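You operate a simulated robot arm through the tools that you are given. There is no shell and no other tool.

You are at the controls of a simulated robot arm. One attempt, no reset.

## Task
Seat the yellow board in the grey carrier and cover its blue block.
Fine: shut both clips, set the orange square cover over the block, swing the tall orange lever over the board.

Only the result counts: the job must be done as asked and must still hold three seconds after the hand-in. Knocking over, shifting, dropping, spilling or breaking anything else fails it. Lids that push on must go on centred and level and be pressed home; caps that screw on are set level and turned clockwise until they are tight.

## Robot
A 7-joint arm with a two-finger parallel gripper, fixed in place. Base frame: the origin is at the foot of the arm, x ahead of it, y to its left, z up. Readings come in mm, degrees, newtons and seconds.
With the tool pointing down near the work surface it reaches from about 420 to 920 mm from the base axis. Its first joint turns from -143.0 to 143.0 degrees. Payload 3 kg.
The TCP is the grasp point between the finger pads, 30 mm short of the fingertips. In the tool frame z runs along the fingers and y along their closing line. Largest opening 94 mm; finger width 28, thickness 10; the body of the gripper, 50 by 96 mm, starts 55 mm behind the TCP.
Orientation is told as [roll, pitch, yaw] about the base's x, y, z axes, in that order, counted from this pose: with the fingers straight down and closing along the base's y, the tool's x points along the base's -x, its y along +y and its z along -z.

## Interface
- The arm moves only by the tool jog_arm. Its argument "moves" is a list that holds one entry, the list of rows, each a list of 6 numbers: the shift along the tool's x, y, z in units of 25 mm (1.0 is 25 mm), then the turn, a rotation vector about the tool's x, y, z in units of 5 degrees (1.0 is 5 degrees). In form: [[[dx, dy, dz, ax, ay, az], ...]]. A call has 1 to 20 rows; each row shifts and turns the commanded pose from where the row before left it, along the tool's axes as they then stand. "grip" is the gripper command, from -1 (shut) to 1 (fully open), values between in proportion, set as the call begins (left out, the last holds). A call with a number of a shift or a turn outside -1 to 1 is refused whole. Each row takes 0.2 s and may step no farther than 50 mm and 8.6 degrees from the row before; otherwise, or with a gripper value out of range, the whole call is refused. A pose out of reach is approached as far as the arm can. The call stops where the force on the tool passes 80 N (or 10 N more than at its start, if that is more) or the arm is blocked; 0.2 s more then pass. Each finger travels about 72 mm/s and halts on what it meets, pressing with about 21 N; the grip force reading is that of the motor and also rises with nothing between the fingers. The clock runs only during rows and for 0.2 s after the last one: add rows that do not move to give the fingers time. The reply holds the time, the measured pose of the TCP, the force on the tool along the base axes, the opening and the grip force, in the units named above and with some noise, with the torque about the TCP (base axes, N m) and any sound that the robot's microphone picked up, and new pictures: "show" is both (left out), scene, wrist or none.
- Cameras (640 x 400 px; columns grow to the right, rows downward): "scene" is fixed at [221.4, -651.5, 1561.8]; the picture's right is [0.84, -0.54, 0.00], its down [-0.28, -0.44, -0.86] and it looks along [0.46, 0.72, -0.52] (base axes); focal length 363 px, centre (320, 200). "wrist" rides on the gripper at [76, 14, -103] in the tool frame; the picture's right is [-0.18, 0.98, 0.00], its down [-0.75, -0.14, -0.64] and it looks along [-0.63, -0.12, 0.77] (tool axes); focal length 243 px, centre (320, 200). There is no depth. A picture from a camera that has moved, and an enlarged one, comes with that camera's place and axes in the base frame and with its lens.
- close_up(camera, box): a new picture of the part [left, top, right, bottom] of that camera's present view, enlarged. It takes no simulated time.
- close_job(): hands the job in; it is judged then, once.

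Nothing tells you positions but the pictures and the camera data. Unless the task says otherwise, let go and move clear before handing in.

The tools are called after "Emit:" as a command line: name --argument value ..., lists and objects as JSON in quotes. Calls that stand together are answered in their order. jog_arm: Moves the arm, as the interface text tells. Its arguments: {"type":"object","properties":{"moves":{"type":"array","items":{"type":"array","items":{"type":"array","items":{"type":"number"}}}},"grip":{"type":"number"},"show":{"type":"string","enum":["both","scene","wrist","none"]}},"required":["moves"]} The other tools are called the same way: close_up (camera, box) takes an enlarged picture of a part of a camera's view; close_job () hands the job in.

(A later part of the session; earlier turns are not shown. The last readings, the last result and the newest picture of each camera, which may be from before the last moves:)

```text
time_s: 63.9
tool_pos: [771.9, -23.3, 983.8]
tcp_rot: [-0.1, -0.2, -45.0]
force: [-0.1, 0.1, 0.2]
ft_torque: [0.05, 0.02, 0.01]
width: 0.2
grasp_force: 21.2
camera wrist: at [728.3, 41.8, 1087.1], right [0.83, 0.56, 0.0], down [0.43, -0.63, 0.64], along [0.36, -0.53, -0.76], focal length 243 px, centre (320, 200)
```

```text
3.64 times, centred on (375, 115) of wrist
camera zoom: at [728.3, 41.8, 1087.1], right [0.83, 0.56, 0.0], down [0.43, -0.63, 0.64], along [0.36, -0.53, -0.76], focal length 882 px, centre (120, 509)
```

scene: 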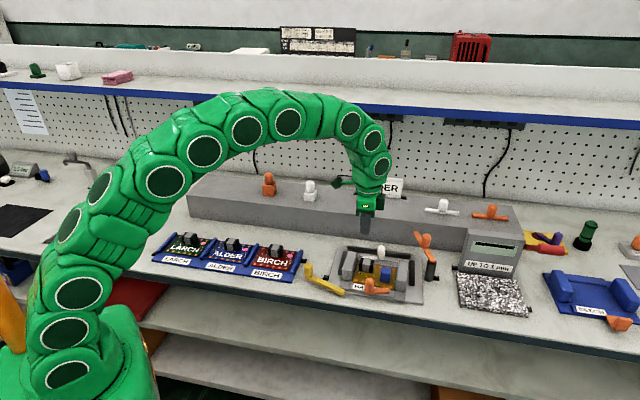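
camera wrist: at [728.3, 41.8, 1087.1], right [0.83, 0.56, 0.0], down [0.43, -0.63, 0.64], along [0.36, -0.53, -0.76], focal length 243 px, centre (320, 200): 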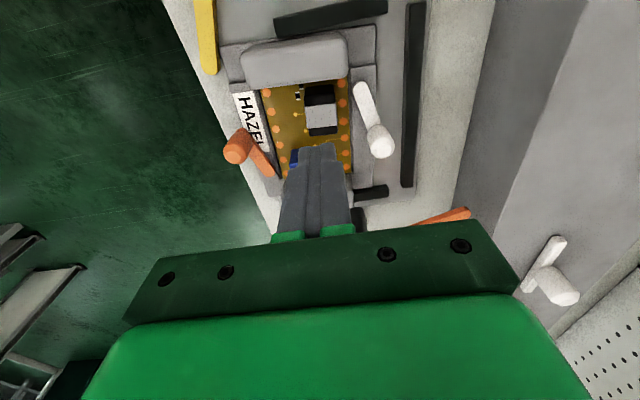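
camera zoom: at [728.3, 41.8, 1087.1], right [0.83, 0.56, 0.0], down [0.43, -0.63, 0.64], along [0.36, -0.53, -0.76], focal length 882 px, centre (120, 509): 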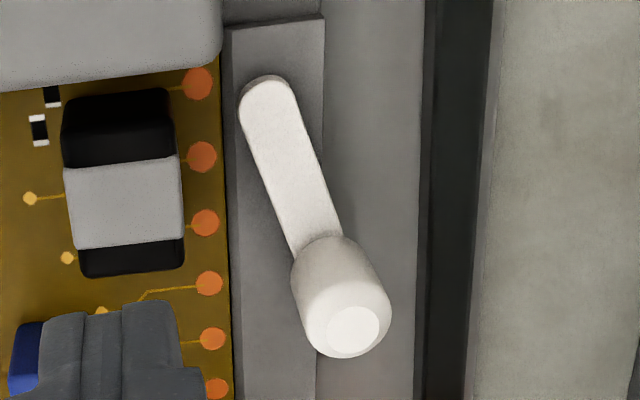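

The tray slid forward and also swung the low yellow lever about its own pivot by around 21°; I'll need to restore both. Pushing the orange clip's knob backward should drive the tray against its back stop and then shut that clip, so I'll position the closed fingers in front of the orange knob.

Emit:
jog_arm --moves '[[[-0.35, -0.9, 0, 0, 0, 0], [-0.35, -0.9, 0, 0, 0, 0], [-0.35, -0.9, 0, 0, 0, 0], [-0.34, -0.9, 0, 0, 0, 0], [0, -0.9, 0, 0, 0, 0], [0, -0.75, 0.5, 0, 0, 0], [0, 0, 0.8, 0, 0, 0], [0, 0, 0.8, 0, 0, 0], [0, 0, 0, 0, 0, 0]]]' --grip -1 --show "both"

Emit:
close_up --camera "wrist" --box '[220, 40, 480, 240]'

```text
time_s: 65.8
tool_pos: [705.0, -139.3, 930.7]
tcp_rot: [-0.2, -0.2, -45.0]
force: [0.1, 0.4, 0.6]
ft_torque: [-0.02, 0.01, -0.02]
width: 0.2
grasp_force: 20.6
camera wrist: at [660.6, -75.6, 1033.6], right [0.83, 0.56, 0.0], down [0.43, -0.63, 0.64], along [0.36, -0.53, -0.76], focal length 243 px, centre (320, 200)
```

scene: 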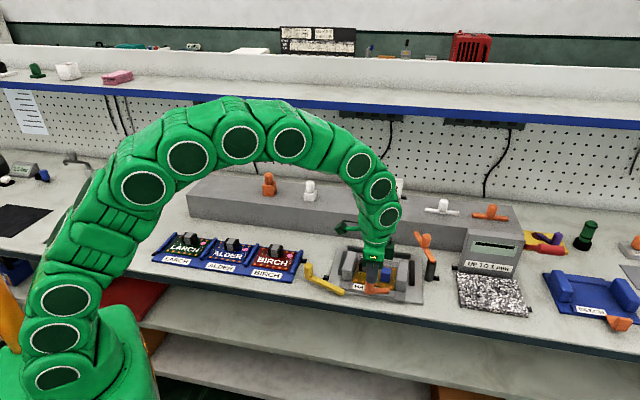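
wrist: 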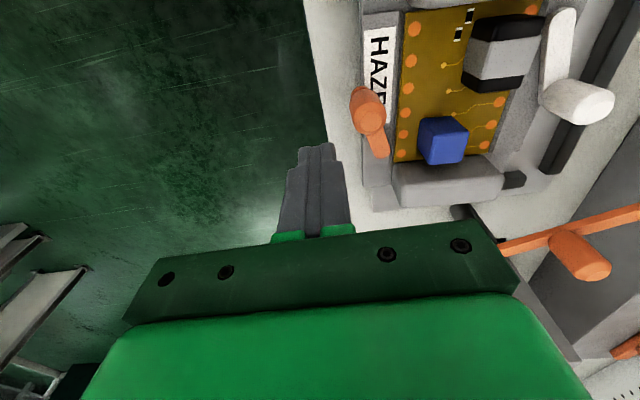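

```text
2.00 times, centred on (350, 140) of wrist
camera zoom: at [660.6, -75.6, 1033.6], right [0.83, 0.56, 0.0], down [0.43, -0.63, 0.64], along [0.36, -0.53, -0.76], focal length 485 px, centre (260, 320)
```

zoom: 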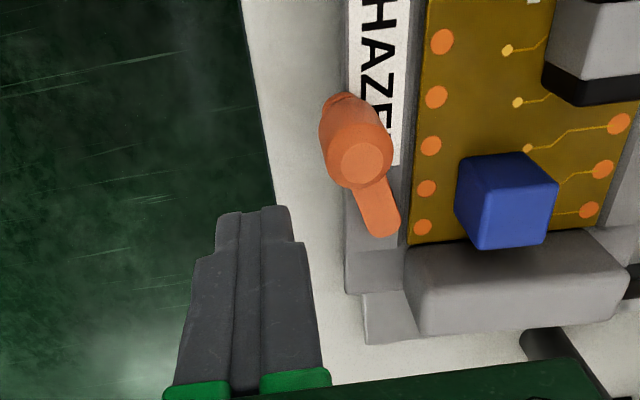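

Emit:
jog_arm --moves '[[[0, 0, 0.8, 0, 0, 0], [0, 0, 0.8, 0, 0, 0], [0, 0, 0.6, 0, 0, 0], [0, 0.3, 0, 0, 0, 0], [0, 0.2, 0, 0, 0, 0], [0, 0.2, 0, 0, 0, 0], [0, 0.2, 0, 0, 0, 0], [0, 0, 0, 0, 0, 0]]]' --grip -1 --show "both"

Emit:
close_up --camera "wrist" --box '[220, 40, 480, 240]'

Emit:
close_up --camera "scene" --box '[320, 225, 450, 310]'

```text
time_s: 67.7
tool_pos: [720.5, -123.6, 876.0]
tcp_rot: [-0.1, -0.1, -45.0]
force: [-2.3, -2.2, -1.4]
ft_torque: [-0.03, 0.03, 0.0]
width: 0.0
grasp_force: 20.4
camera wrist: at [676.3, -60.1, 979.1], right [0.83, 0.56, 0.0], down [0.43, -0.63, 0.64], along [0.36, -0.53, -0.76], focal length 243 px, centre (320, 200)
```

scene: 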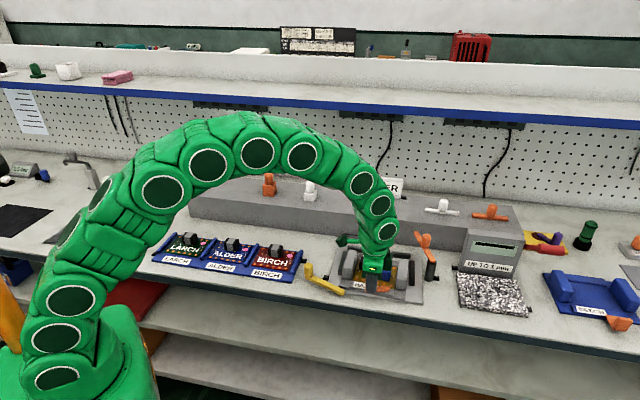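
wrist: 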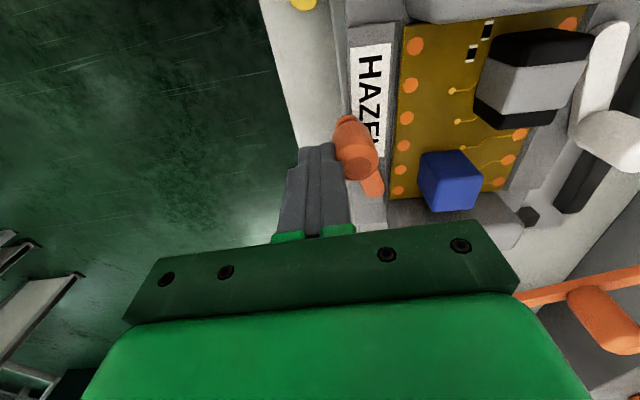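

```text
2.00 times, centred on (350, 140) of wrist
camera zoom: at [676.3, -60.1, 979.1], right [0.83, 0.56, 0.0], down [0.43, -0.63, 0.64], along [0.36, -0.53, -0.76], focal length 485 px, centre (260, 320)
```

zoom: 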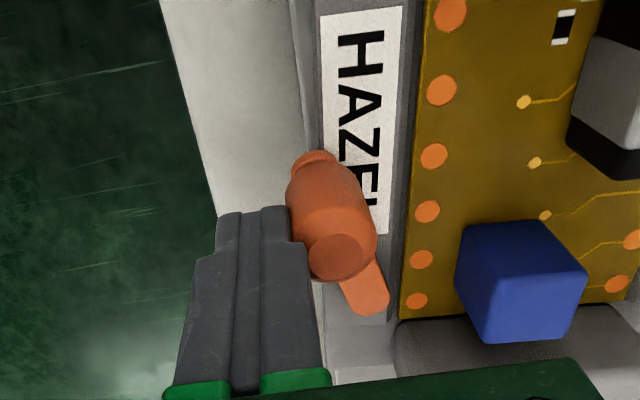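

```text
4.71 times, centred on (385, 268) of scene
camera zoom: at [221.4, -651.5, 1561.8], right [0.84, -0.54, 0.0], down [-0.28, -0.44, -0.86], along [0.46, 0.72, -0.52], focal length 1707 px, centre (14, -118)
```

zoom: 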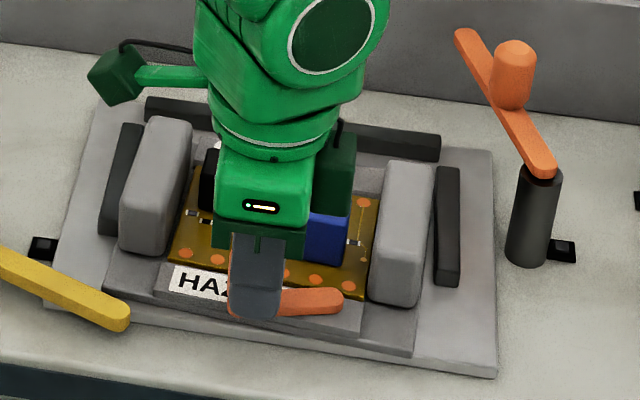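

Pushing with light force; the tray is sliding back. I'll continue toward the back stop.

Emit:
jog_arm --moves '[[[0, 0.2, 0, 0, 0, 0], [0, 0.2, 0, 0, 0, 0], [0, 0.2, 0, 0, 0, 0], [0, 0, 0, 0, 0, 0]]]' --show "none"

Emit:
jog_arm --moves '[[[0, 0.15, 0, 0, 0, 0], [0, 0.15, 0, 0, 0, 0], [0, 0, 0, 0, 0, 0]]]' --show "wrist"

Emit:
close_up --camera "scene" --box '[320, 225, 450, 310]'

```text
time_s: 68.7
tool_pos: [730.7, -112.4, 875.3]
tcp_rot: [0.0, -0.2, -45.0]
force: [0.1, -0.6, 0.7]
ft_torque: [-0.02, 0.02, 0.01]
width: 0.0
grasp_force: 21.7
```

```text
time_s: 69.5
tool_pos: [735.0, -109.7, 876.1]
tcp_rot: [-0.1, -0.1, -45.0]
force: [-7.6, -19.1, 1.2]
ft_torque: [-0.29, 0.1, -0.03]
width: 0.0
grasp_force: 21.2
camera wrist: at [691.7, -45.1, 979.4], right [0.83, 0.56, 0.0], down [0.43, -0.63, 0.65], along [0.36, -0.53, -0.76], focal length 243 px, centre (320, 200)
```

wrist: 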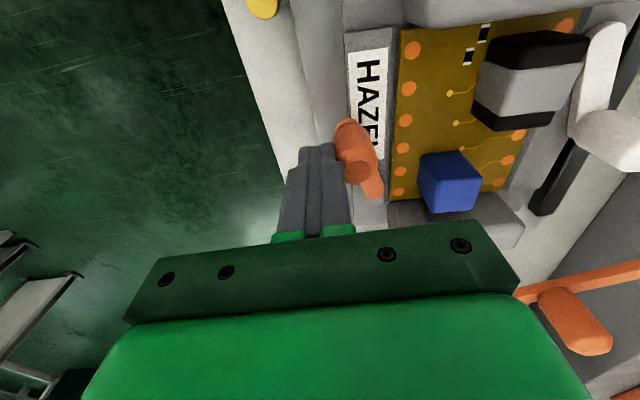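

```text
4.71 times, centred on (385, 268) of scene
camera zoom: at [221.4, -651.5, 1561.8], right [0.84, -0.54, 0.0], down [-0.28, -0.44, -0.86], along [0.46, 0.72, -0.52], focal length 1707 px, centre (14, -118)
```

zoom: 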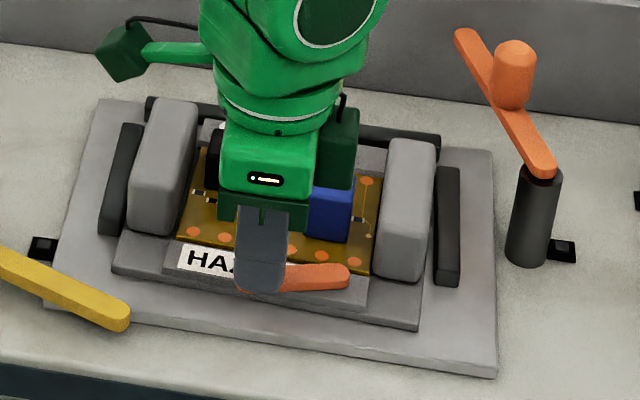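

The tray is back against its rear stop (force about 20 N). I'll now keep pushing so the orange clip itself turns.

Emit:
jog_arm --moves '[[[0, 0.1, 0, 0, 0, 0], [0, 0.1, 0, 0, 0, 0], [0, 0, 0, 0, 0, 0]]]' --show "wrist"

Emit:
close_up --camera "scene" --box '[320, 225, 450, 310]'

```text
time_s: 70.2
tool_pos: [739.9, -107.6, 877.1]
tcp_rot: [-0.1, -0.2, -45.0]
force: [-5.2, -32.5, 1.9]
ft_torque: [-0.55, 0.07, -0.05]
width: 0.0
grasp_force: 21.0
camera wrist: at [695.6, -42.0, 979.7], right [0.83, 0.56, 0.0], down [0.43, -0.63, 0.65], along [0.36, -0.53, -0.76], focal length 243 px, centre (320, 200)
```

wrist: 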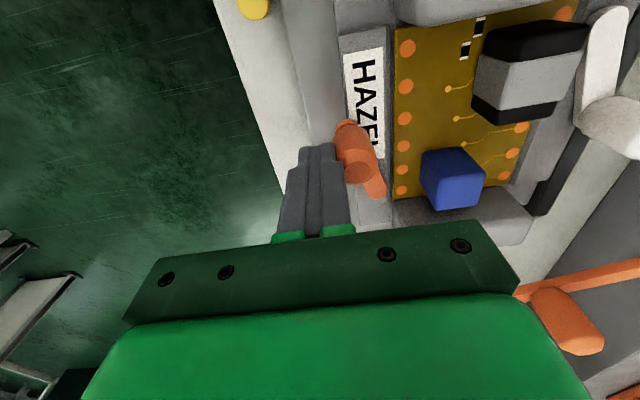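

```text
4.71 times, centred on (385, 268) of scene
camera zoom: at [221.4, -651.5, 1561.8], right [0.84, -0.54, 0.0], down [-0.28, -0.44, -0.86], along [0.46, 0.72, -0.52], focal length 1707 px, centre (14, -118)
```

zoom: 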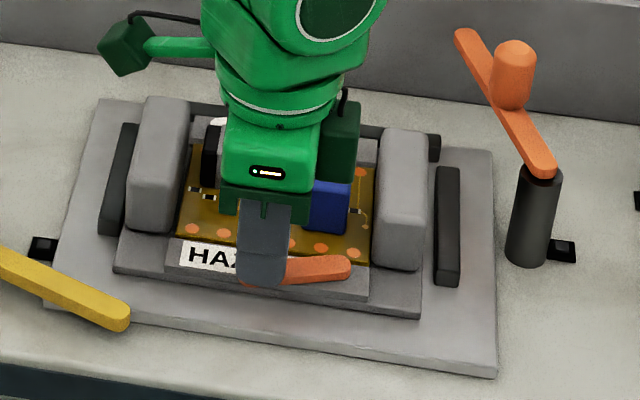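

The tray got pushed a bit sideways because the finger caught the knob off-centre. I'll back off and take a clean look at the tray's position against the stops.

Emit:
jog_arm --moves '[[[0, -0.4, 0, 0, 0, 0], [0, -0.4, 0, 0, 0, 0], [0, 0, -0.8, 0, 0, 0], [0, 0, -0.9, 0, 0, 0], [0, 0, -0.9, 0, 0, 0], [0, 0, -0.9, 0, 0, 0], [0.8, 0.8, 0, 0, 0, 0], [0.8, 1, 0, 0, 0, 0], [0.4, 1, 0, 0, 0, 0], [0, 1, 0, 0, 0, 0], [0, 1, 0, 0, 0, 0], [0, 0, 0, 0, 0, 0]]]' --show "both"

Emit:
close_up --camera "wrist" --box '[160, 0, 460, 190]'

Emit:
close_up --camera "scene" --box '[320, 225, 450, 310]'

```text
time_s: 72.8
tool_pos: [775.8, 3.3, 964.0]
tcp_rot: [-0.1, -0.2, -45.0]
force: [0.4, 1.5, 0.5]
ft_torque: [0.01, 0.0, 0.05]
width: 0.1
grasp_force: 20.5
camera wrist: at [731.5, 67.1, 1067.1], right [0.83, 0.56, 0.0], down [0.43, -0.63, 0.64], along [0.36, -0.53, -0.76], focal length 243 px, centre (320, 200)
```

scene: 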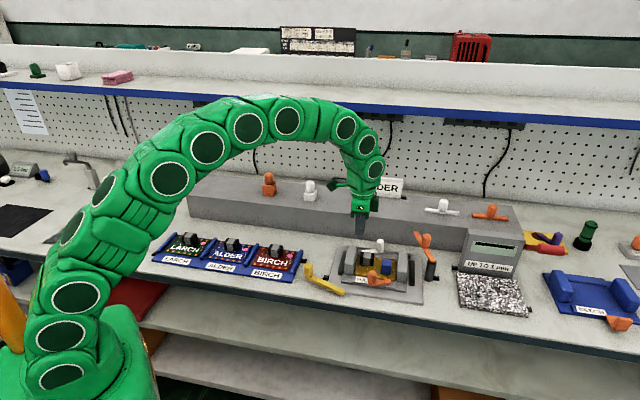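
wrist: 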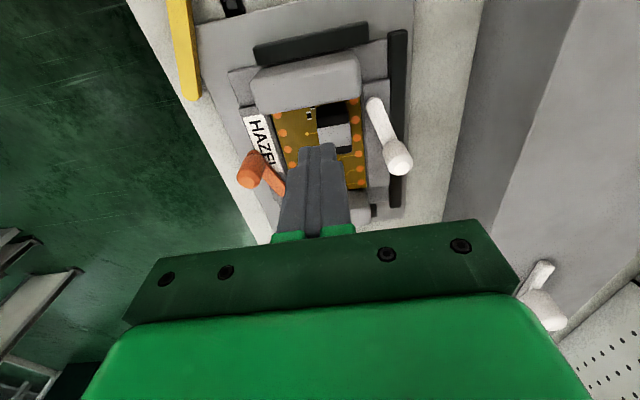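

```text
2.11 times, centred on (310, 95) of wrist
camera zoom: at [731.5, 67.1, 1067.1], right [0.83, 0.56, 0.0], down [0.43, -0.63, 0.64], along [0.36, -0.53, -0.76], focal length 511 px, centre (341, 421)
```

zoom: 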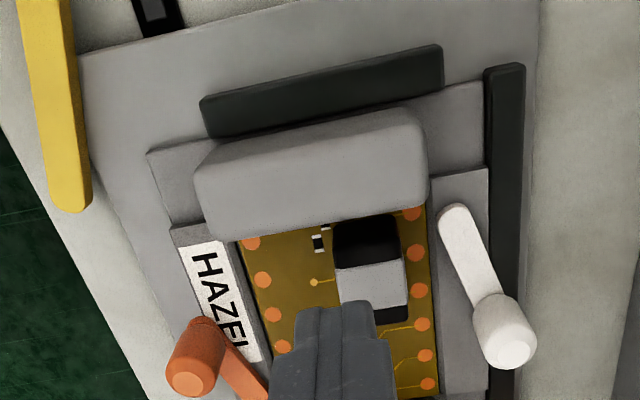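

```text
4.71 times, centred on (385, 268) of scene
camera zoom: at [221.4, -651.5, 1561.8], right [0.84, -0.54, 0.0], down [-0.28, -0.44, -0.86], along [0.46, 0.72, -0.52], focal length 1707 px, centre (14, -118)
```

zoom: 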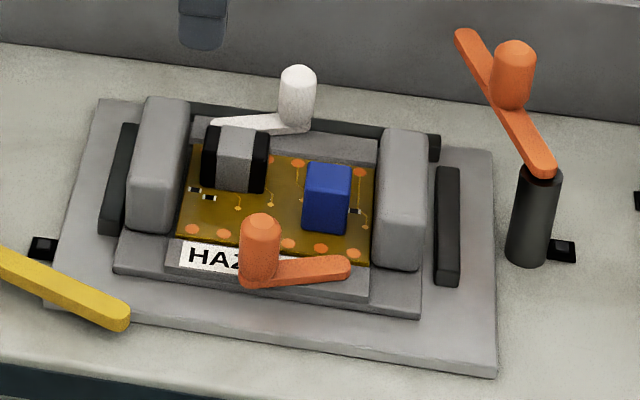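

Emit:
close_up --camera "scene" --box '[362, 265, 402, 290]'

Emit:
close_up --camera "scene" --box '[352, 232, 392, 257]'

Emit:
close_up --camera "wrist" --box '[350, 80, 430, 190]'

Emit:
close_up --camera "wrist" --box '[220, 120, 300, 210]'

```text
16.00 times, centred on (382, 278) of scene
camera zoom: at [221.4, -651.5, 1561.8], right [0.84, -0.54, 0.0], down [-0.28, -0.44, -0.86], along [0.46, 0.72, -0.52], focal length 5804 px, centre (-672, -1040)
```

zoom: 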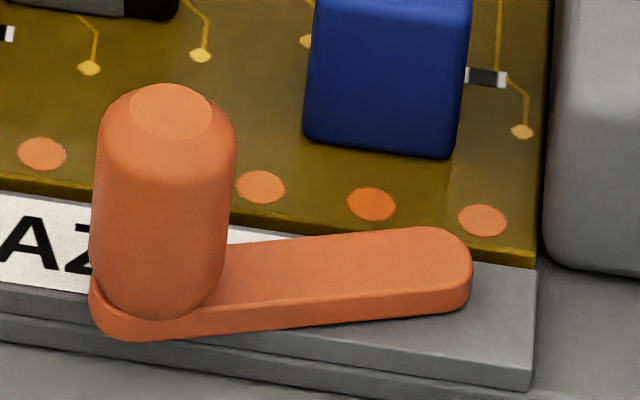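

```text
16.00 times, centred on (372, 244) of scene
camera zoom: at [221.4, -651.5, 1561.8], right [0.84, -0.54, 0.0], down [-0.28, -0.44, -0.86], along [0.46, 0.72, -0.52], focal length 5804 px, centre (-512, -512)
```

zoom: 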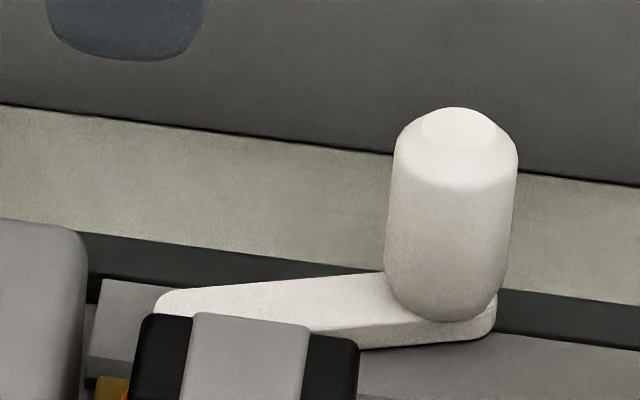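

```text
3.64 times, centred on (390, 135) of wrist
camera zoom: at [731.5, 67.1, 1067.1], right [0.83, 0.56, 0.0], down [0.43, -0.63, 0.64], along [0.36, -0.53, -0.76], focal length 882 px, centre (66, 436)
```

zoom: 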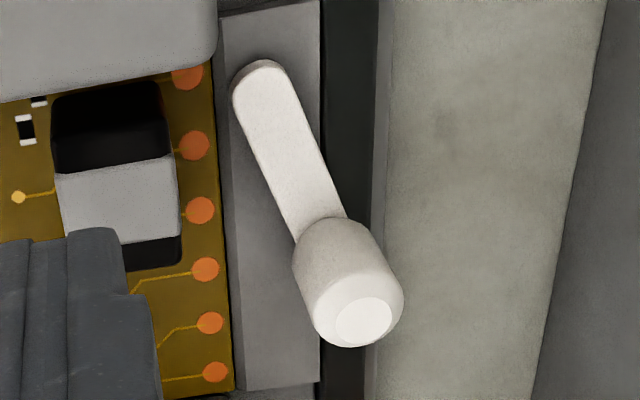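

```text
4.44 times, centred on (260, 165) of wrist
camera zoom: at [731.5, 67.1, 1067.1], right [0.83, 0.56, 0.0], down [0.43, -0.63, 0.64], along [0.36, -0.53, -0.76], focal length 1078 px, centre (587, 356)
```

zoom: 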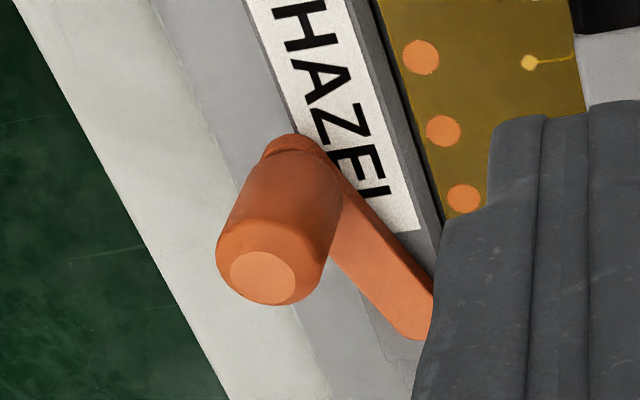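

The tray sits flush with its rear stop again. I'll retry the orange clip with the finger centred on the knob, so the back stop takes the load.

Emit:
jog_arm --moves '[[[-0.39, -0.95, 0, 0, 0, 0], [-0.39, -0.95, 0, 0, 0, 0], [-0.39, -0.95, 0, 0, 0, 0], [-0.39, -0.95, 0, 0, 0, 0], [-0.39, -0.95, 0, 0, 0, 0], [0, 0, 0.9, 0, 0, 0], [0, 0, 0.9, 0, 0, 0], [0, 0, 0.9, 0, 0, 0], [0, 0, 0.8, 0, 0, 0], [0, 0, 0, 0, 0, 0]]]' --grip -1 --show "wrist"

Emit:
close_up --camera "wrist" --box '[240, 60, 440, 220]'

```text
time_s: 75.0
tool_pos: [724.3, -118.4, 876.7]
tcp_rot: [-0.1, -0.1, -45.0]
force: [-0.3, 0.0, -0.1]
ft_torque: [-0.01, -0.01, 0.0]
width: 0.0
grasp_force: 21.3
camera wrist: at [680.6, -53.0, 979.3], right [0.83, 0.56, 0.0], down [0.43, -0.63, 0.64], along [0.36, -0.53, -0.76], focal length 243 px, centre (320, 200)
```

wrist: 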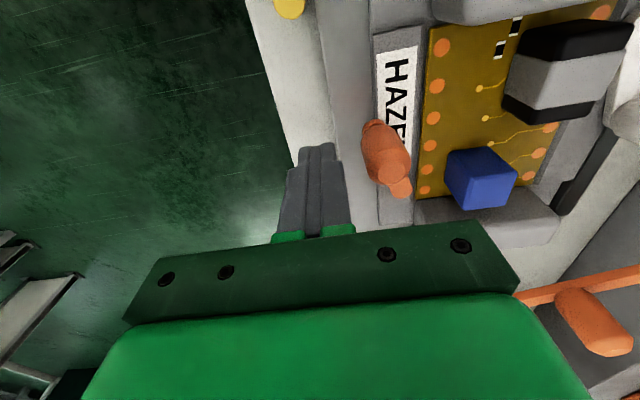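

```text
2.50 times, centred on (340, 140) of wrist
camera zoom: at [680.6, -53.0, 979.3], right [0.83, 0.56, 0.0], down [0.43, -0.63, 0.64], along [0.36, -0.53, -0.76], focal length 606 px, centre (270, 350)
```

zoom: 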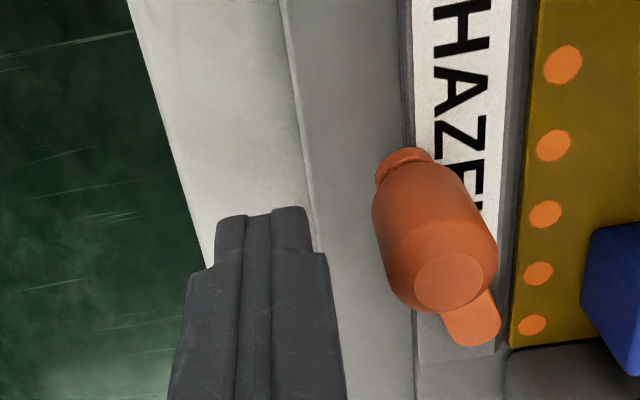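

Emit:
jog_arm --moves '[[[0, 0.3, 0, 0, 0, 0], [0, 0.3, 0, 0, 0, 0], [0, 0.1, 0, 0, 0, 0], [0, 0.1, 0, 0, 0, 0], [0, 0, 0, 0, 0, 0]]]' --show "none"

Emit:
jog_arm --moves '[[[0, 0.1, 0, 0, 0, 0], [0, 0.1, 0, 0, 0, 0], [0, 0, 0, 0, 0, 0]]]' --show "wrist"

Emit:
close_up --camera "scene" --box '[320, 225, 450, 310]'

```text
time_s: 76.2
tool_pos: [737.8, -106.0, 876.1]
tcp_rot: [-0.1, -0.2, -45.2]
force: [-30.9, -25.1, 6.4]
ft_torque: [-0.33, 0.44, 0.11]
width: 0.0
grasp_force: 20.8
```

```text
time_s: 76.8
tool_pos: [738.2, -106.0, 875.6]
tcp_rot: [-0.5, 0.0, -45.3]
force: [-18.4, -16.8, 8.7]
ft_torque: [-0.12, 0.15, 0.07]
width: 0.0
grasp_force: 20.8
stopped in row 2: the force on the tool passed its limit at 86 N (the readings are from after the stop); the commanded pose is now the measured one
camera wrist: at [695.7, -40.8, 979.3], right [0.83, 0.56, -0.01], down [0.44, -0.63, 0.64], along [0.35, -0.54, -0.77], focal length 243 px, centre (320, 200)
```

wrist: 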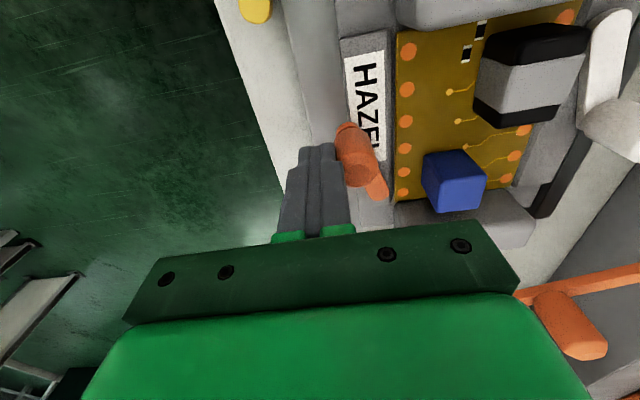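

```text
4.71 times, centred on (385, 268) of scene
camera zoom: at [221.4, -651.5, 1561.8], right [0.84, -0.54, 0.0], down [-0.28, -0.44, -0.86], along [0.46, 0.72, -0.52], focal length 1707 px, centre (14, -118)
```

zoom: 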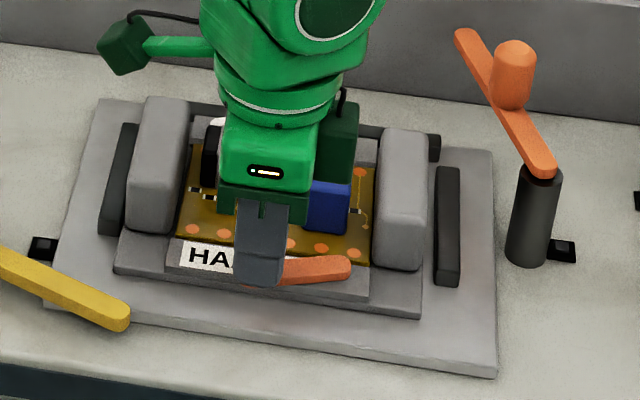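

Even at 86 N the orange clip didn't turn, so its pivot must be under the knob; the knob has to be twisted so the arm sweeps over the board. I'll back off, come down over the orange knob and grip it.

Emit:
jog_arm --moves '[[[0, -0.5, 0, -0.07, 0.07, -0.06], [0, 0, -0.8, 0, 0, 0], [0, 0, -0.8, 0, 0, 0], [0, 0, -0.8, 0, 0, 0], [0, 0.7, 0, 0, 0, 0], [0, 0.64, 0, 0, 0, 0], [0, 0, 0, 0, 0, 0]]]' --grip 0.1 --show "wrist"

Emit:
close_up --camera "wrist" --box '[200, 60, 440, 220]'

Emit:
close_up --camera "scene" --box '[320, 225, 450, 310]'

```text
time_s: 78.4
tool_pos: [752.6, -90.5, 937.7]
tcp_rot: [-0.2, 0.2, -44.8]
force: [-38.4, -28.6, 23.4]
ft_torque: [-0.65, 1.01, 0.15]
width: 0.0
grasp_force: 0.1
camera wrist: at [709.5, -26.8, 1040.2], right [0.82, 0.57, 0.0], down [0.44, -0.63, 0.64], along [0.36, -0.53, -0.77], focal length 243 px, centre (320, 200)
```

wrist: 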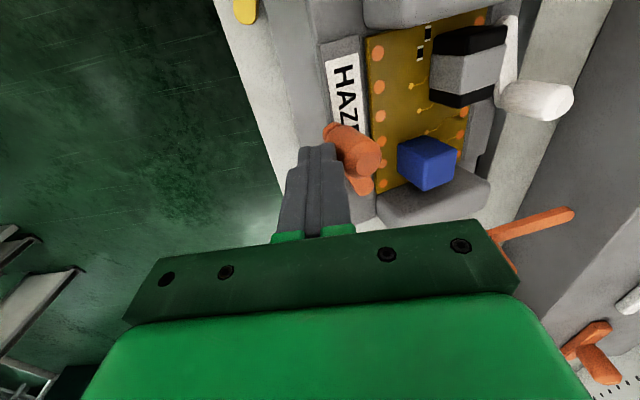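

```text
2.50 times, centred on (320, 140) of wrist
camera zoom: at [709.5, -26.8, 1040.2], right [0.82, 0.57, 0.0], down [0.44, -0.63, 0.64], along [0.36, -0.53, -0.77], focal length 606 px, centre (320, 350)
```

zoom: 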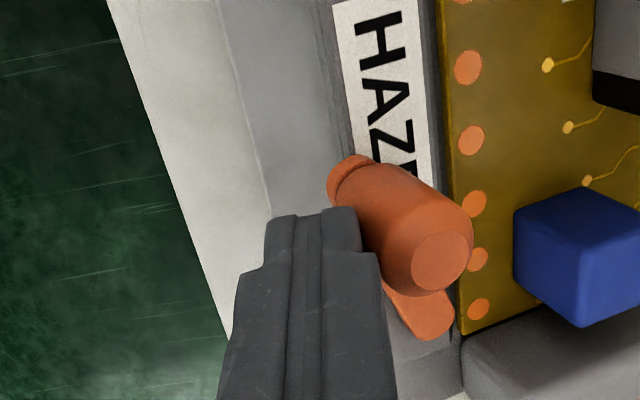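

```text
4.71 times, centred on (385, 268) of scene
camera zoom: at [221.4, -651.5, 1561.8], right [0.84, -0.54, 0.0], down [-0.28, -0.44, -0.86], along [0.46, 0.72, -0.52], focal length 1707 px, centre (14, -118)
```

zoom: 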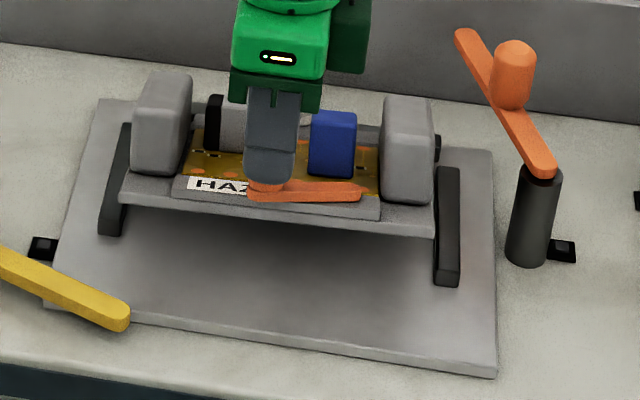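

The tray's front edge got lifted by friction against the finger and it is now tilted up, pressed between finger and back stop. I'll reverse slowly, easing down and forward so it settles back flat.

Emit:
jog_arm --moves '[[[0, -0.14, 0.2, 0, 0, 0], [0, -0.1, 0.2, 0, 0, 0], [0, 0, 0, 0, 0, 0]]]' --grip -1 --show "scene"

Emit:
close_up --camera "scene" --box '[320, 225, 450, 310]'

```text
time_s: 79.2
tool_pos: [749.8, -94.1, 926.2]
tcp_rot: [-0.1, 0.4, -44.8]
force: [-19.6, -31.3, 13.2]
ft_torque: [-0.84, 0.54, 0.0]
width: 0.1
grasp_force: 21.3
```

scene: 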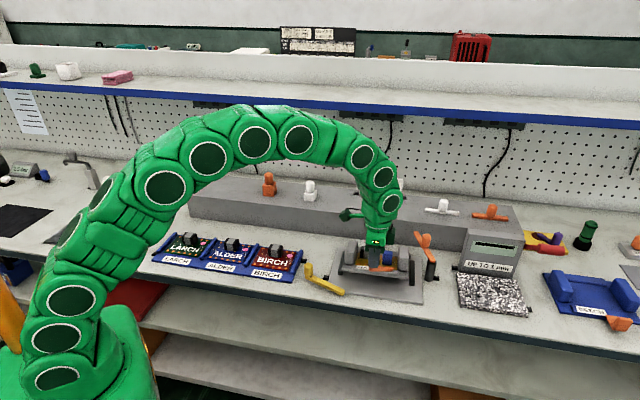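

```text
4.71 times, centred on (385, 268) of scene
camera zoom: at [221.4, -651.5, 1561.8], right [0.84, -0.54, 0.0], down [-0.28, -0.44, -0.86], along [0.46, 0.72, -0.52], focal length 1707 px, centre (14, -118)
```

zoom: 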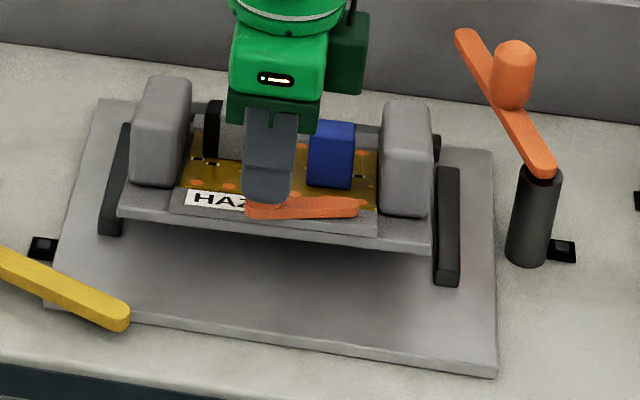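

The tray follows the finger down. I'll continue in the same fashion.

Emit:
jog_arm --moves '[[[0, -0.09, 0.3, 0, 0, 0], [0, -0.09, 0.3, 0, 0, 0], [0, -0.06, 0.2, 0, 0, 0], [0, 0, 0, 0, 0, 0]]]' --grip -1 --show "none"

Emit:
close_up --camera "scene" --box '[320, 225, 450, 310]'

```text
time_s: 80.0
tool_pos: [742.4, -101.2, 904.6]
tcp_rot: [-0.5, 0.6, -45.0]
force: [-15.0, -18.8, 3.1]
ft_torque: [-0.59, 0.47, 0.05]
width: 0.0
grasp_force: 21.1
stopped in row 4: the force on the tool passed its limit at 81 N (the readings are from after the stop); the commanded pose is now the measured one
```

```text
4.71 times, centred on (385, 268) of scene
camera zoom: at [221.4, -651.5, 1561.8], right [0.84, -0.54, 0.0], down [-0.28, -0.44, -0.86], along [0.46, 0.72, -0.52], focal length 1707 px, centre (14, -118)
```

zoom: 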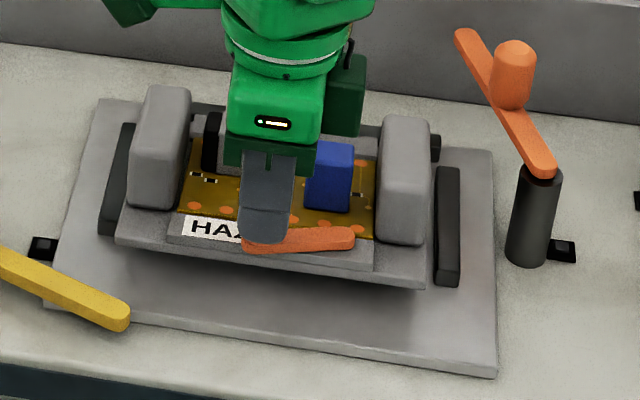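

Emit:
jog_arm --moves '[[[0, -0.1, 0.15, 0, 0, 0], [0, -0.1, 0.2, 0, 0, 0], [0, 0, 0, 0, 0, 0]]]' --grip -1 --show "none"

Emit:
close_up --camera "scene" --box '[320, 225, 450, 310]'

```text
time_s: 80.8
tool_pos: [740.2, -103.3, 895.7]
tcp_rot: [-0.6, 0.5, -44.9]
force: [0.5, -11.9, -0.8]
ft_torque: [-0.37, -0.03, -0.06]
width: 0.2
grasp_force: 20.7
```

```text
4.71 times, centred on (385, 268) of scene
camera zoom: at [221.4, -651.5, 1561.8], right [0.84, -0.54, 0.0], down [-0.28, -0.44, -0.86], along [0.46, 0.72, -0.52], focal length 1707 px, centre (14, -118)
```

zoom: 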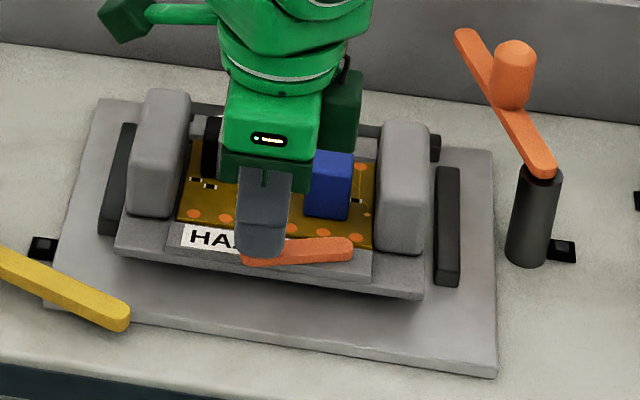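

Emit:
jog_arm --moves '[[[0, -0.05, 0.2, 0, 0, 0], [0, -0.05, 0.2, 0, 0, 0], [0, 0, 0, 0, 0, 0]]]' --grip -1 --show "none"

Emit:
close_up --camera "scene" --box '[320, 225, 450, 310]'

```text
time_s: 81.7
tool_pos: [738.8, -105.1, 885.9]
tcp_rot: [-0.5, 0.6, -44.9]
force: [-11.4, -5.3, -0.5]
ft_torque: [-0.16, 0.36, 0.09]
width: 0.0
grasp_force: 21.6
```

```text
4.71 times, centred on (385, 268) of scene
camera zoom: at [221.4, -651.5, 1561.8], right [0.84, -0.54, 0.0], down [-0.28, -0.44, -0.86], along [0.46, 0.72, -0.52], focal length 1707 px, centre (14, -118)
```

zoom: 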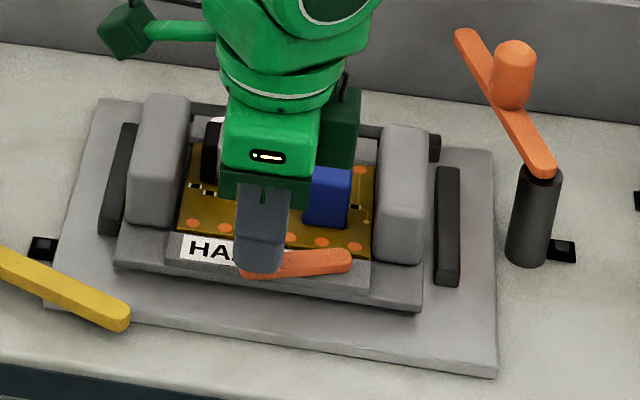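

Emit:
jog_arm --moves '[[[0, -0.05, 0.2, 0, 0, 0], [0, -0.05, 0.2, 0, 0, 0], [0, 0, 0, 0, 0, 0]]]' --grip -1 --show "none"

Emit:
jog_arm --moves '[[[0, -0.2, 0, 0, 0, 0], [0, -0.3, 0, 0, 0, 0], [0, -0.4, 0, 0, 0, 0], [0, -0.4, 0, 0, 0, 0], [0, 0, 0, 0, 0, 0]]]' --grip -1 --show "wrist"

Emit:
close_up --camera "scene" --box '[320, 225, 450, 310]'

```text
time_s: 82.5
tool_pos: [738.5, -106.1, 876.5]
tcp_rot: [-0.3, 0.4, -44.8]
force: [-0.2, -3.7, 1.2]
ft_torque: [-0.03, 0.02, 0.0]
width: 0.0
grasp_force: 21.1
```

```text
time_s: 83.7
tool_pos: [712.7, -129.4, 876.6]
tcp_rot: [-0.4, 0.5, -44.9]
force: [0.0, 0.0, 0.0]
ft_torque: [0.02, -0.01, -0.01]
width: 0.0
grasp_force: 20.7
camera wrist: at [670.7, -65.2, 980.7], right [0.82, 0.57, -0.01], down [0.44, -0.63, 0.64], along [0.35, -0.53, -0.77], focal length 243 px, centre (320, 200)
```

wrist: 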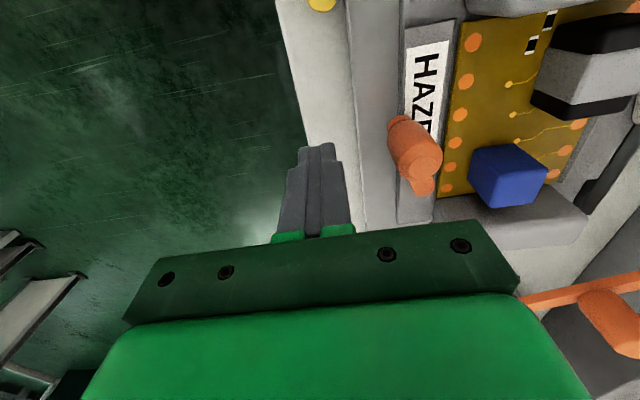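

```text
4.71 times, centred on (385, 268) of scene
camera zoom: at [221.4, -651.5, 1561.8], right [0.84, -0.54, 0.0], down [-0.28, -0.44, -0.86], along [0.46, 0.72, -0.52], focal length 1707 px, centre (14, -118)
```

zoom: 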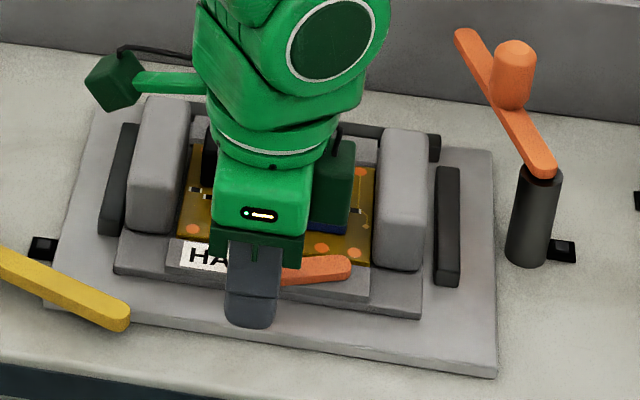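

The tray is flat again and the finger is free. I'll straighten the tool, rise, open the fingers in free air, then centre above the orange knob.

Emit:
jog_arm --moves '[[[0, 0, -0.9, -0.08, -0.1, 0], [0, 0, -0.9, 0, 0, 0], [0, 0, -0.9, 0, 0, 0], [-0.06, 0.8, 0, 0, 0, 0], [0, 0.8, 0, 0, 0, 0], [0, 0.62, 0, 0, 0, 0], [0, 0, 0, 0, 0, 0]]]' --grip 0.1 --show "wrist"

Emit:
close_up --camera "wrist" --box '[200, 60, 440, 220]'

Emit:
close_up --camera "scene" --box '[320, 225, 450, 310]'

```text
time_s: 85.2
tool_pos: [755.0, -90.6, 944.7]
tcp_rot: [-0.1, 0.0, -44.9]
force: [-0.5, 0.0, -0.3]
ft_torque: [0.01, 0.03, -0.02]
width: 51.7
grasp_force: 0.0
camera wrist: at [711.0, -26.2, 1047.6], right [0.82, 0.57, 0.0], down [0.44, -0.63, 0.64], along [0.36, -0.53, -0.77], focal length 243 px, centre (320, 200)
```

wrist: 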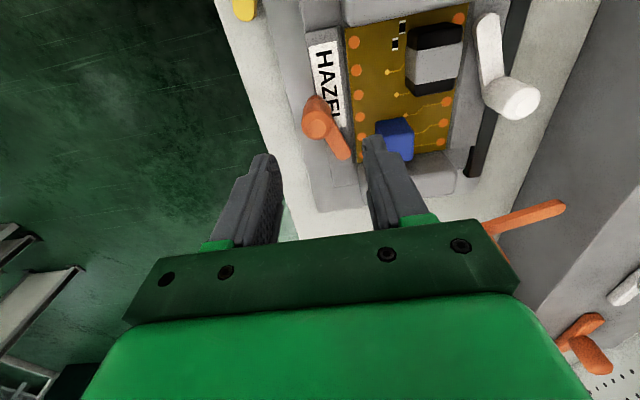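

```text
2.50 times, centred on (320, 140) of wrist
camera zoom: at [711.0, -26.2, 1047.6], right [0.82, 0.57, 0.0], down [0.44, -0.63, 0.64], along [0.36, -0.53, -0.77], focal length 606 px, centre (320, 350)
```

zoom: 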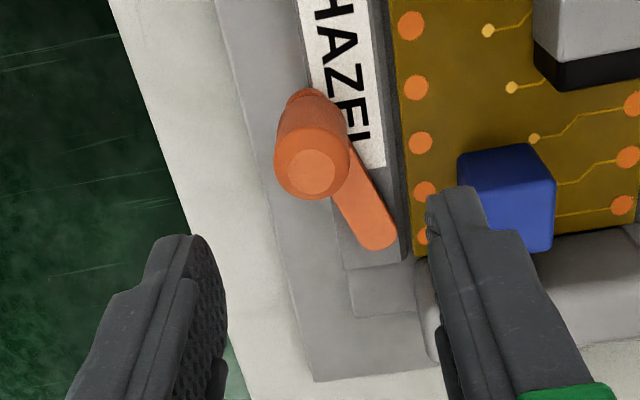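

```text
4.71 times, centred on (385, 268) of scene
camera zoom: at [221.4, -651.5, 1561.8], right [0.84, -0.54, 0.0], down [-0.28, -0.44, -0.86], along [0.46, 0.72, -0.52], focal length 1707 px, centre (14, -118)
```

zoom: 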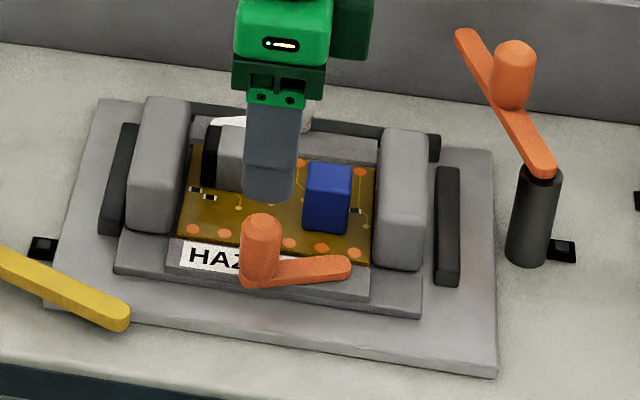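

Everything is back in order and the tool is level. The orange knob is at r≈597, d≈468 directly below, so I'll descend around it and grip.

Emit:
jog_arm --moves '[[[0, -0.08, 0.8, 0, 0, 0], [0, 0, 0.8, 0, 0, 0], [0, 0, 0.8, 0, 0, 0], [0, 0, 0.5, 0, 0, 0], [0, 0, 0, 0, 0, 0]]]' --grip 0.1 --show "wrist"

Emit:
jog_arm --moves '[[[0, 0, 0, 0, 0, 0], [0, 0, 0, 0, 0, 0], [0, 0, 0, 0, 0, 0], [0, 0, 0, 0, 0, 0]]]' --grip -1 --show "wrist"

Emit:
close_up --camera "wrist" --box '[200, 60, 440, 220]'

Emit:
close_up --camera "scene" --box '[320, 225, 450, 310]'

```text
time_s: 86.5
tool_pos: [753.2, -92.5, 872.3]
tcp_rot: [-0.1, 0.0, -44.9]
force: [-0.5, -0.6, 0.7]
ft_torque: [0.04, -0.02, 0.01]
width: 51.8
grasp_force: 0.0
camera wrist: at [709.5, -28.0, 975.3], right [0.82, 0.57, 0.0], down [0.44, -0.63, 0.64], along [0.36, -0.53, -0.77], focal length 243 px, centre (320, 200)
```

wrist: 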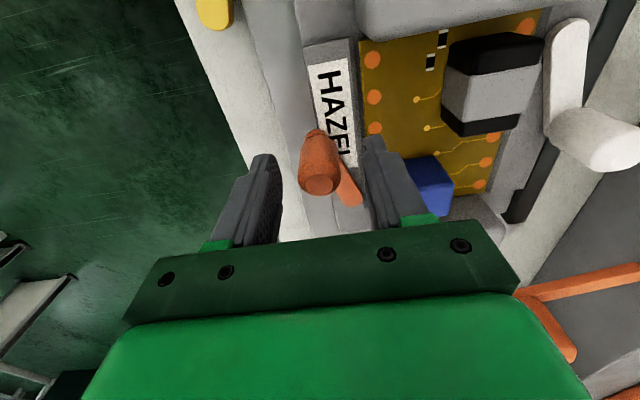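

```text
time_s: 87.5
tool_pos: [753.5, -91.7, 871.9]
tcp_rot: [-0.1, 0.0, -44.9]
force: [-3.2, -0.8, -0.2]
ft_torque: [-0.05, -0.11, 0.08]
width: 23.2
grasp_force: 21.2
camera wrist: at [709.4, -28.1, 975.3], right [0.82, 0.57, 0.0], down [0.44, -0.63, 0.64], along [0.36, -0.53, -0.77], focal length 243 px, centre (320, 200)
```

wrist: 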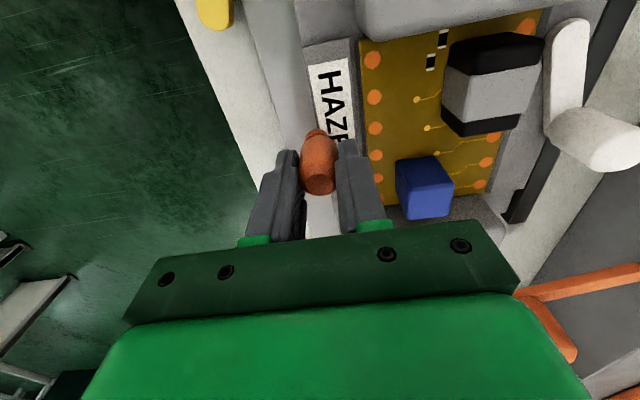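

```text
2.50 times, centred on (320, 140) of wrist
camera zoom: at [709.4, -28.1, 975.3], right [0.82, 0.57, 0.0], down [0.44, -0.63, 0.64], along [0.36, -0.53, -0.77], focal length 606 px, centre (320, 350)
```

zoom: 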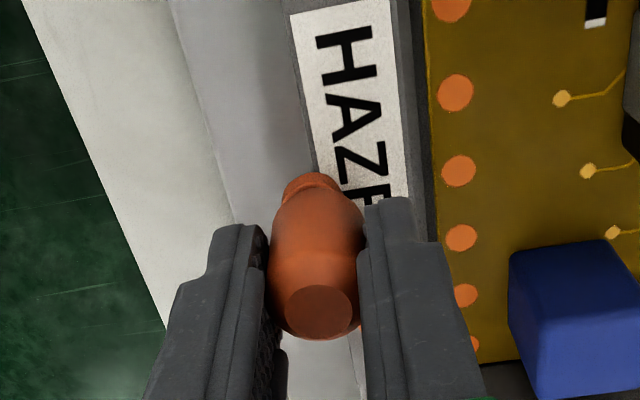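

```text
4.71 times, centred on (385, 268) of scene
camera zoom: at [221.4, -651.5, 1561.8], right [0.84, -0.54, 0.0], down [-0.28, -0.44, -0.86], along [0.46, 0.72, -0.52], focal length 1707 px, centre (14, -118)
```

zoom: 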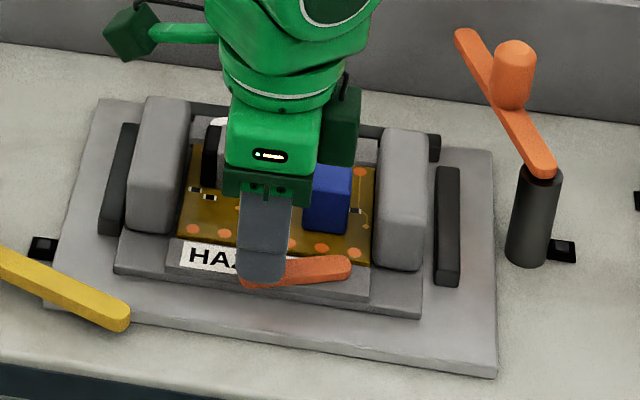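

Gripped (23 mm knob). I'll twist counter-clockwise seen from above, 15° first, and see whether the arm turns.

Emit:
jog_arm --moves '[[[0, 0, 0, 0, 0, -1], [0, 0, 0, 0, 0, -1], [0, 0, 0, 0, 0, -1], [0, 0, 0, 0, 0, 0]]]' --show "wrist"

Emit:
close_up --camera "scene" --box '[340, 240, 430, 300]'

Emit:
close_up --camera "wrist" --box '[200, 60, 440, 220]'

```text
time_s: 88.5
tool_pos: [751.9, -93.7, 871.9]
tcp_rot: [-0.1, 0.1, -29.8]
force: [-7.0, -6.4, 2.9]
ft_torque: [0.1, -0.17, -0.24]
width: 23.0
grasp_force: 20.8
camera wrist: at [693.9, -42.6, 974.9], right [0.65, 0.76, 0.0], down [0.58, -0.5, 0.64], along [0.49, -0.42, -0.77], focal length 243 px, centre (320, 200)
```

wrist: 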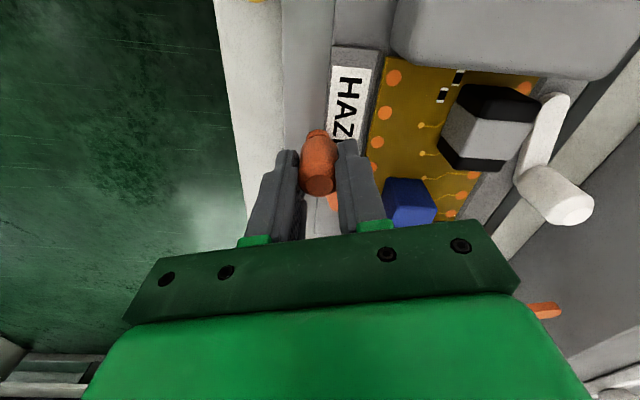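

```text
6.67 times, centred on (385, 270) of scene
camera zoom: at [221.4, -651.5, 1561.8], right [0.84, -0.54, 0.0], down [-0.28, -0.44, -0.86], along [0.46, 0.72, -0.52], focal length 2418 px, centre (-113, -267)
```

zoom: 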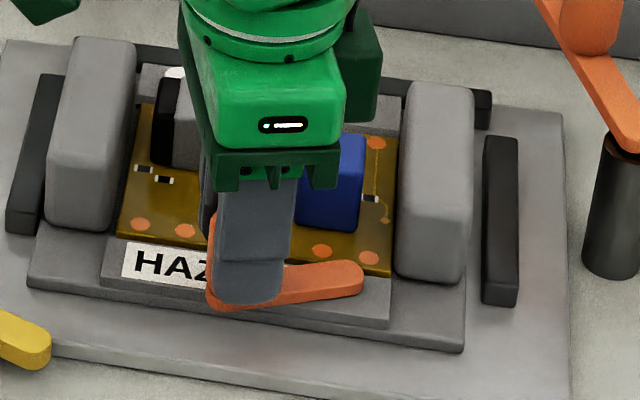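

```text
2.50 times, centred on (320, 140) of wrist
camera zoom: at [693.9, -42.6, 974.9], right [0.65, 0.76, 0.0], down [0.58, -0.5, 0.64], along [0.49, -0.42, -0.77], focal length 606 px, centre (320, 350)
```

zoom: 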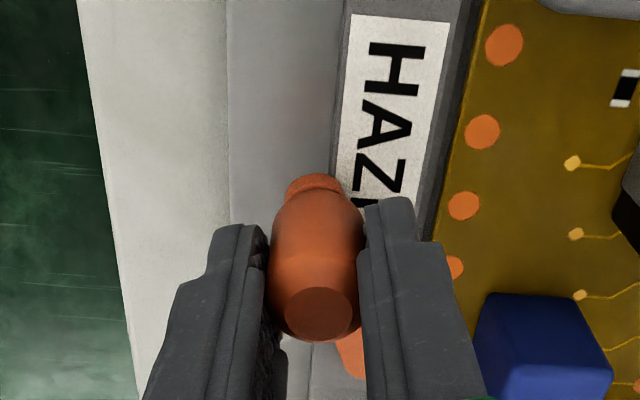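

Emit:
close_up --camera "scene" --box '[362, 265, 402, 290]'

```text
16.00 times, centred on (382, 278) of scene
camera zoom: at [221.4, -651.5, 1561.8], right [0.84, -0.54, 0.0], down [-0.28, -0.44, -0.86], along [0.46, 0.72, -0.52], focal length 5804 px, centre (-672, -1040)
```

zoom: 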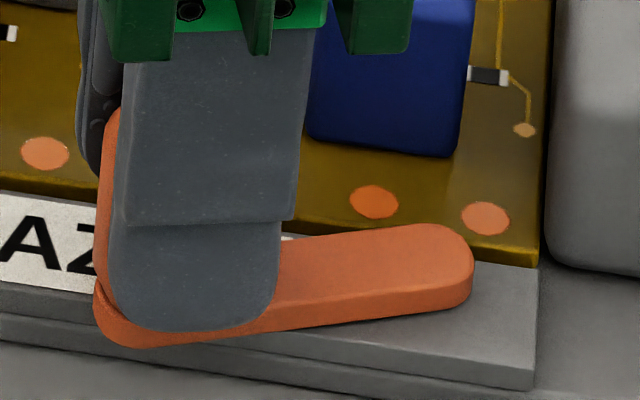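

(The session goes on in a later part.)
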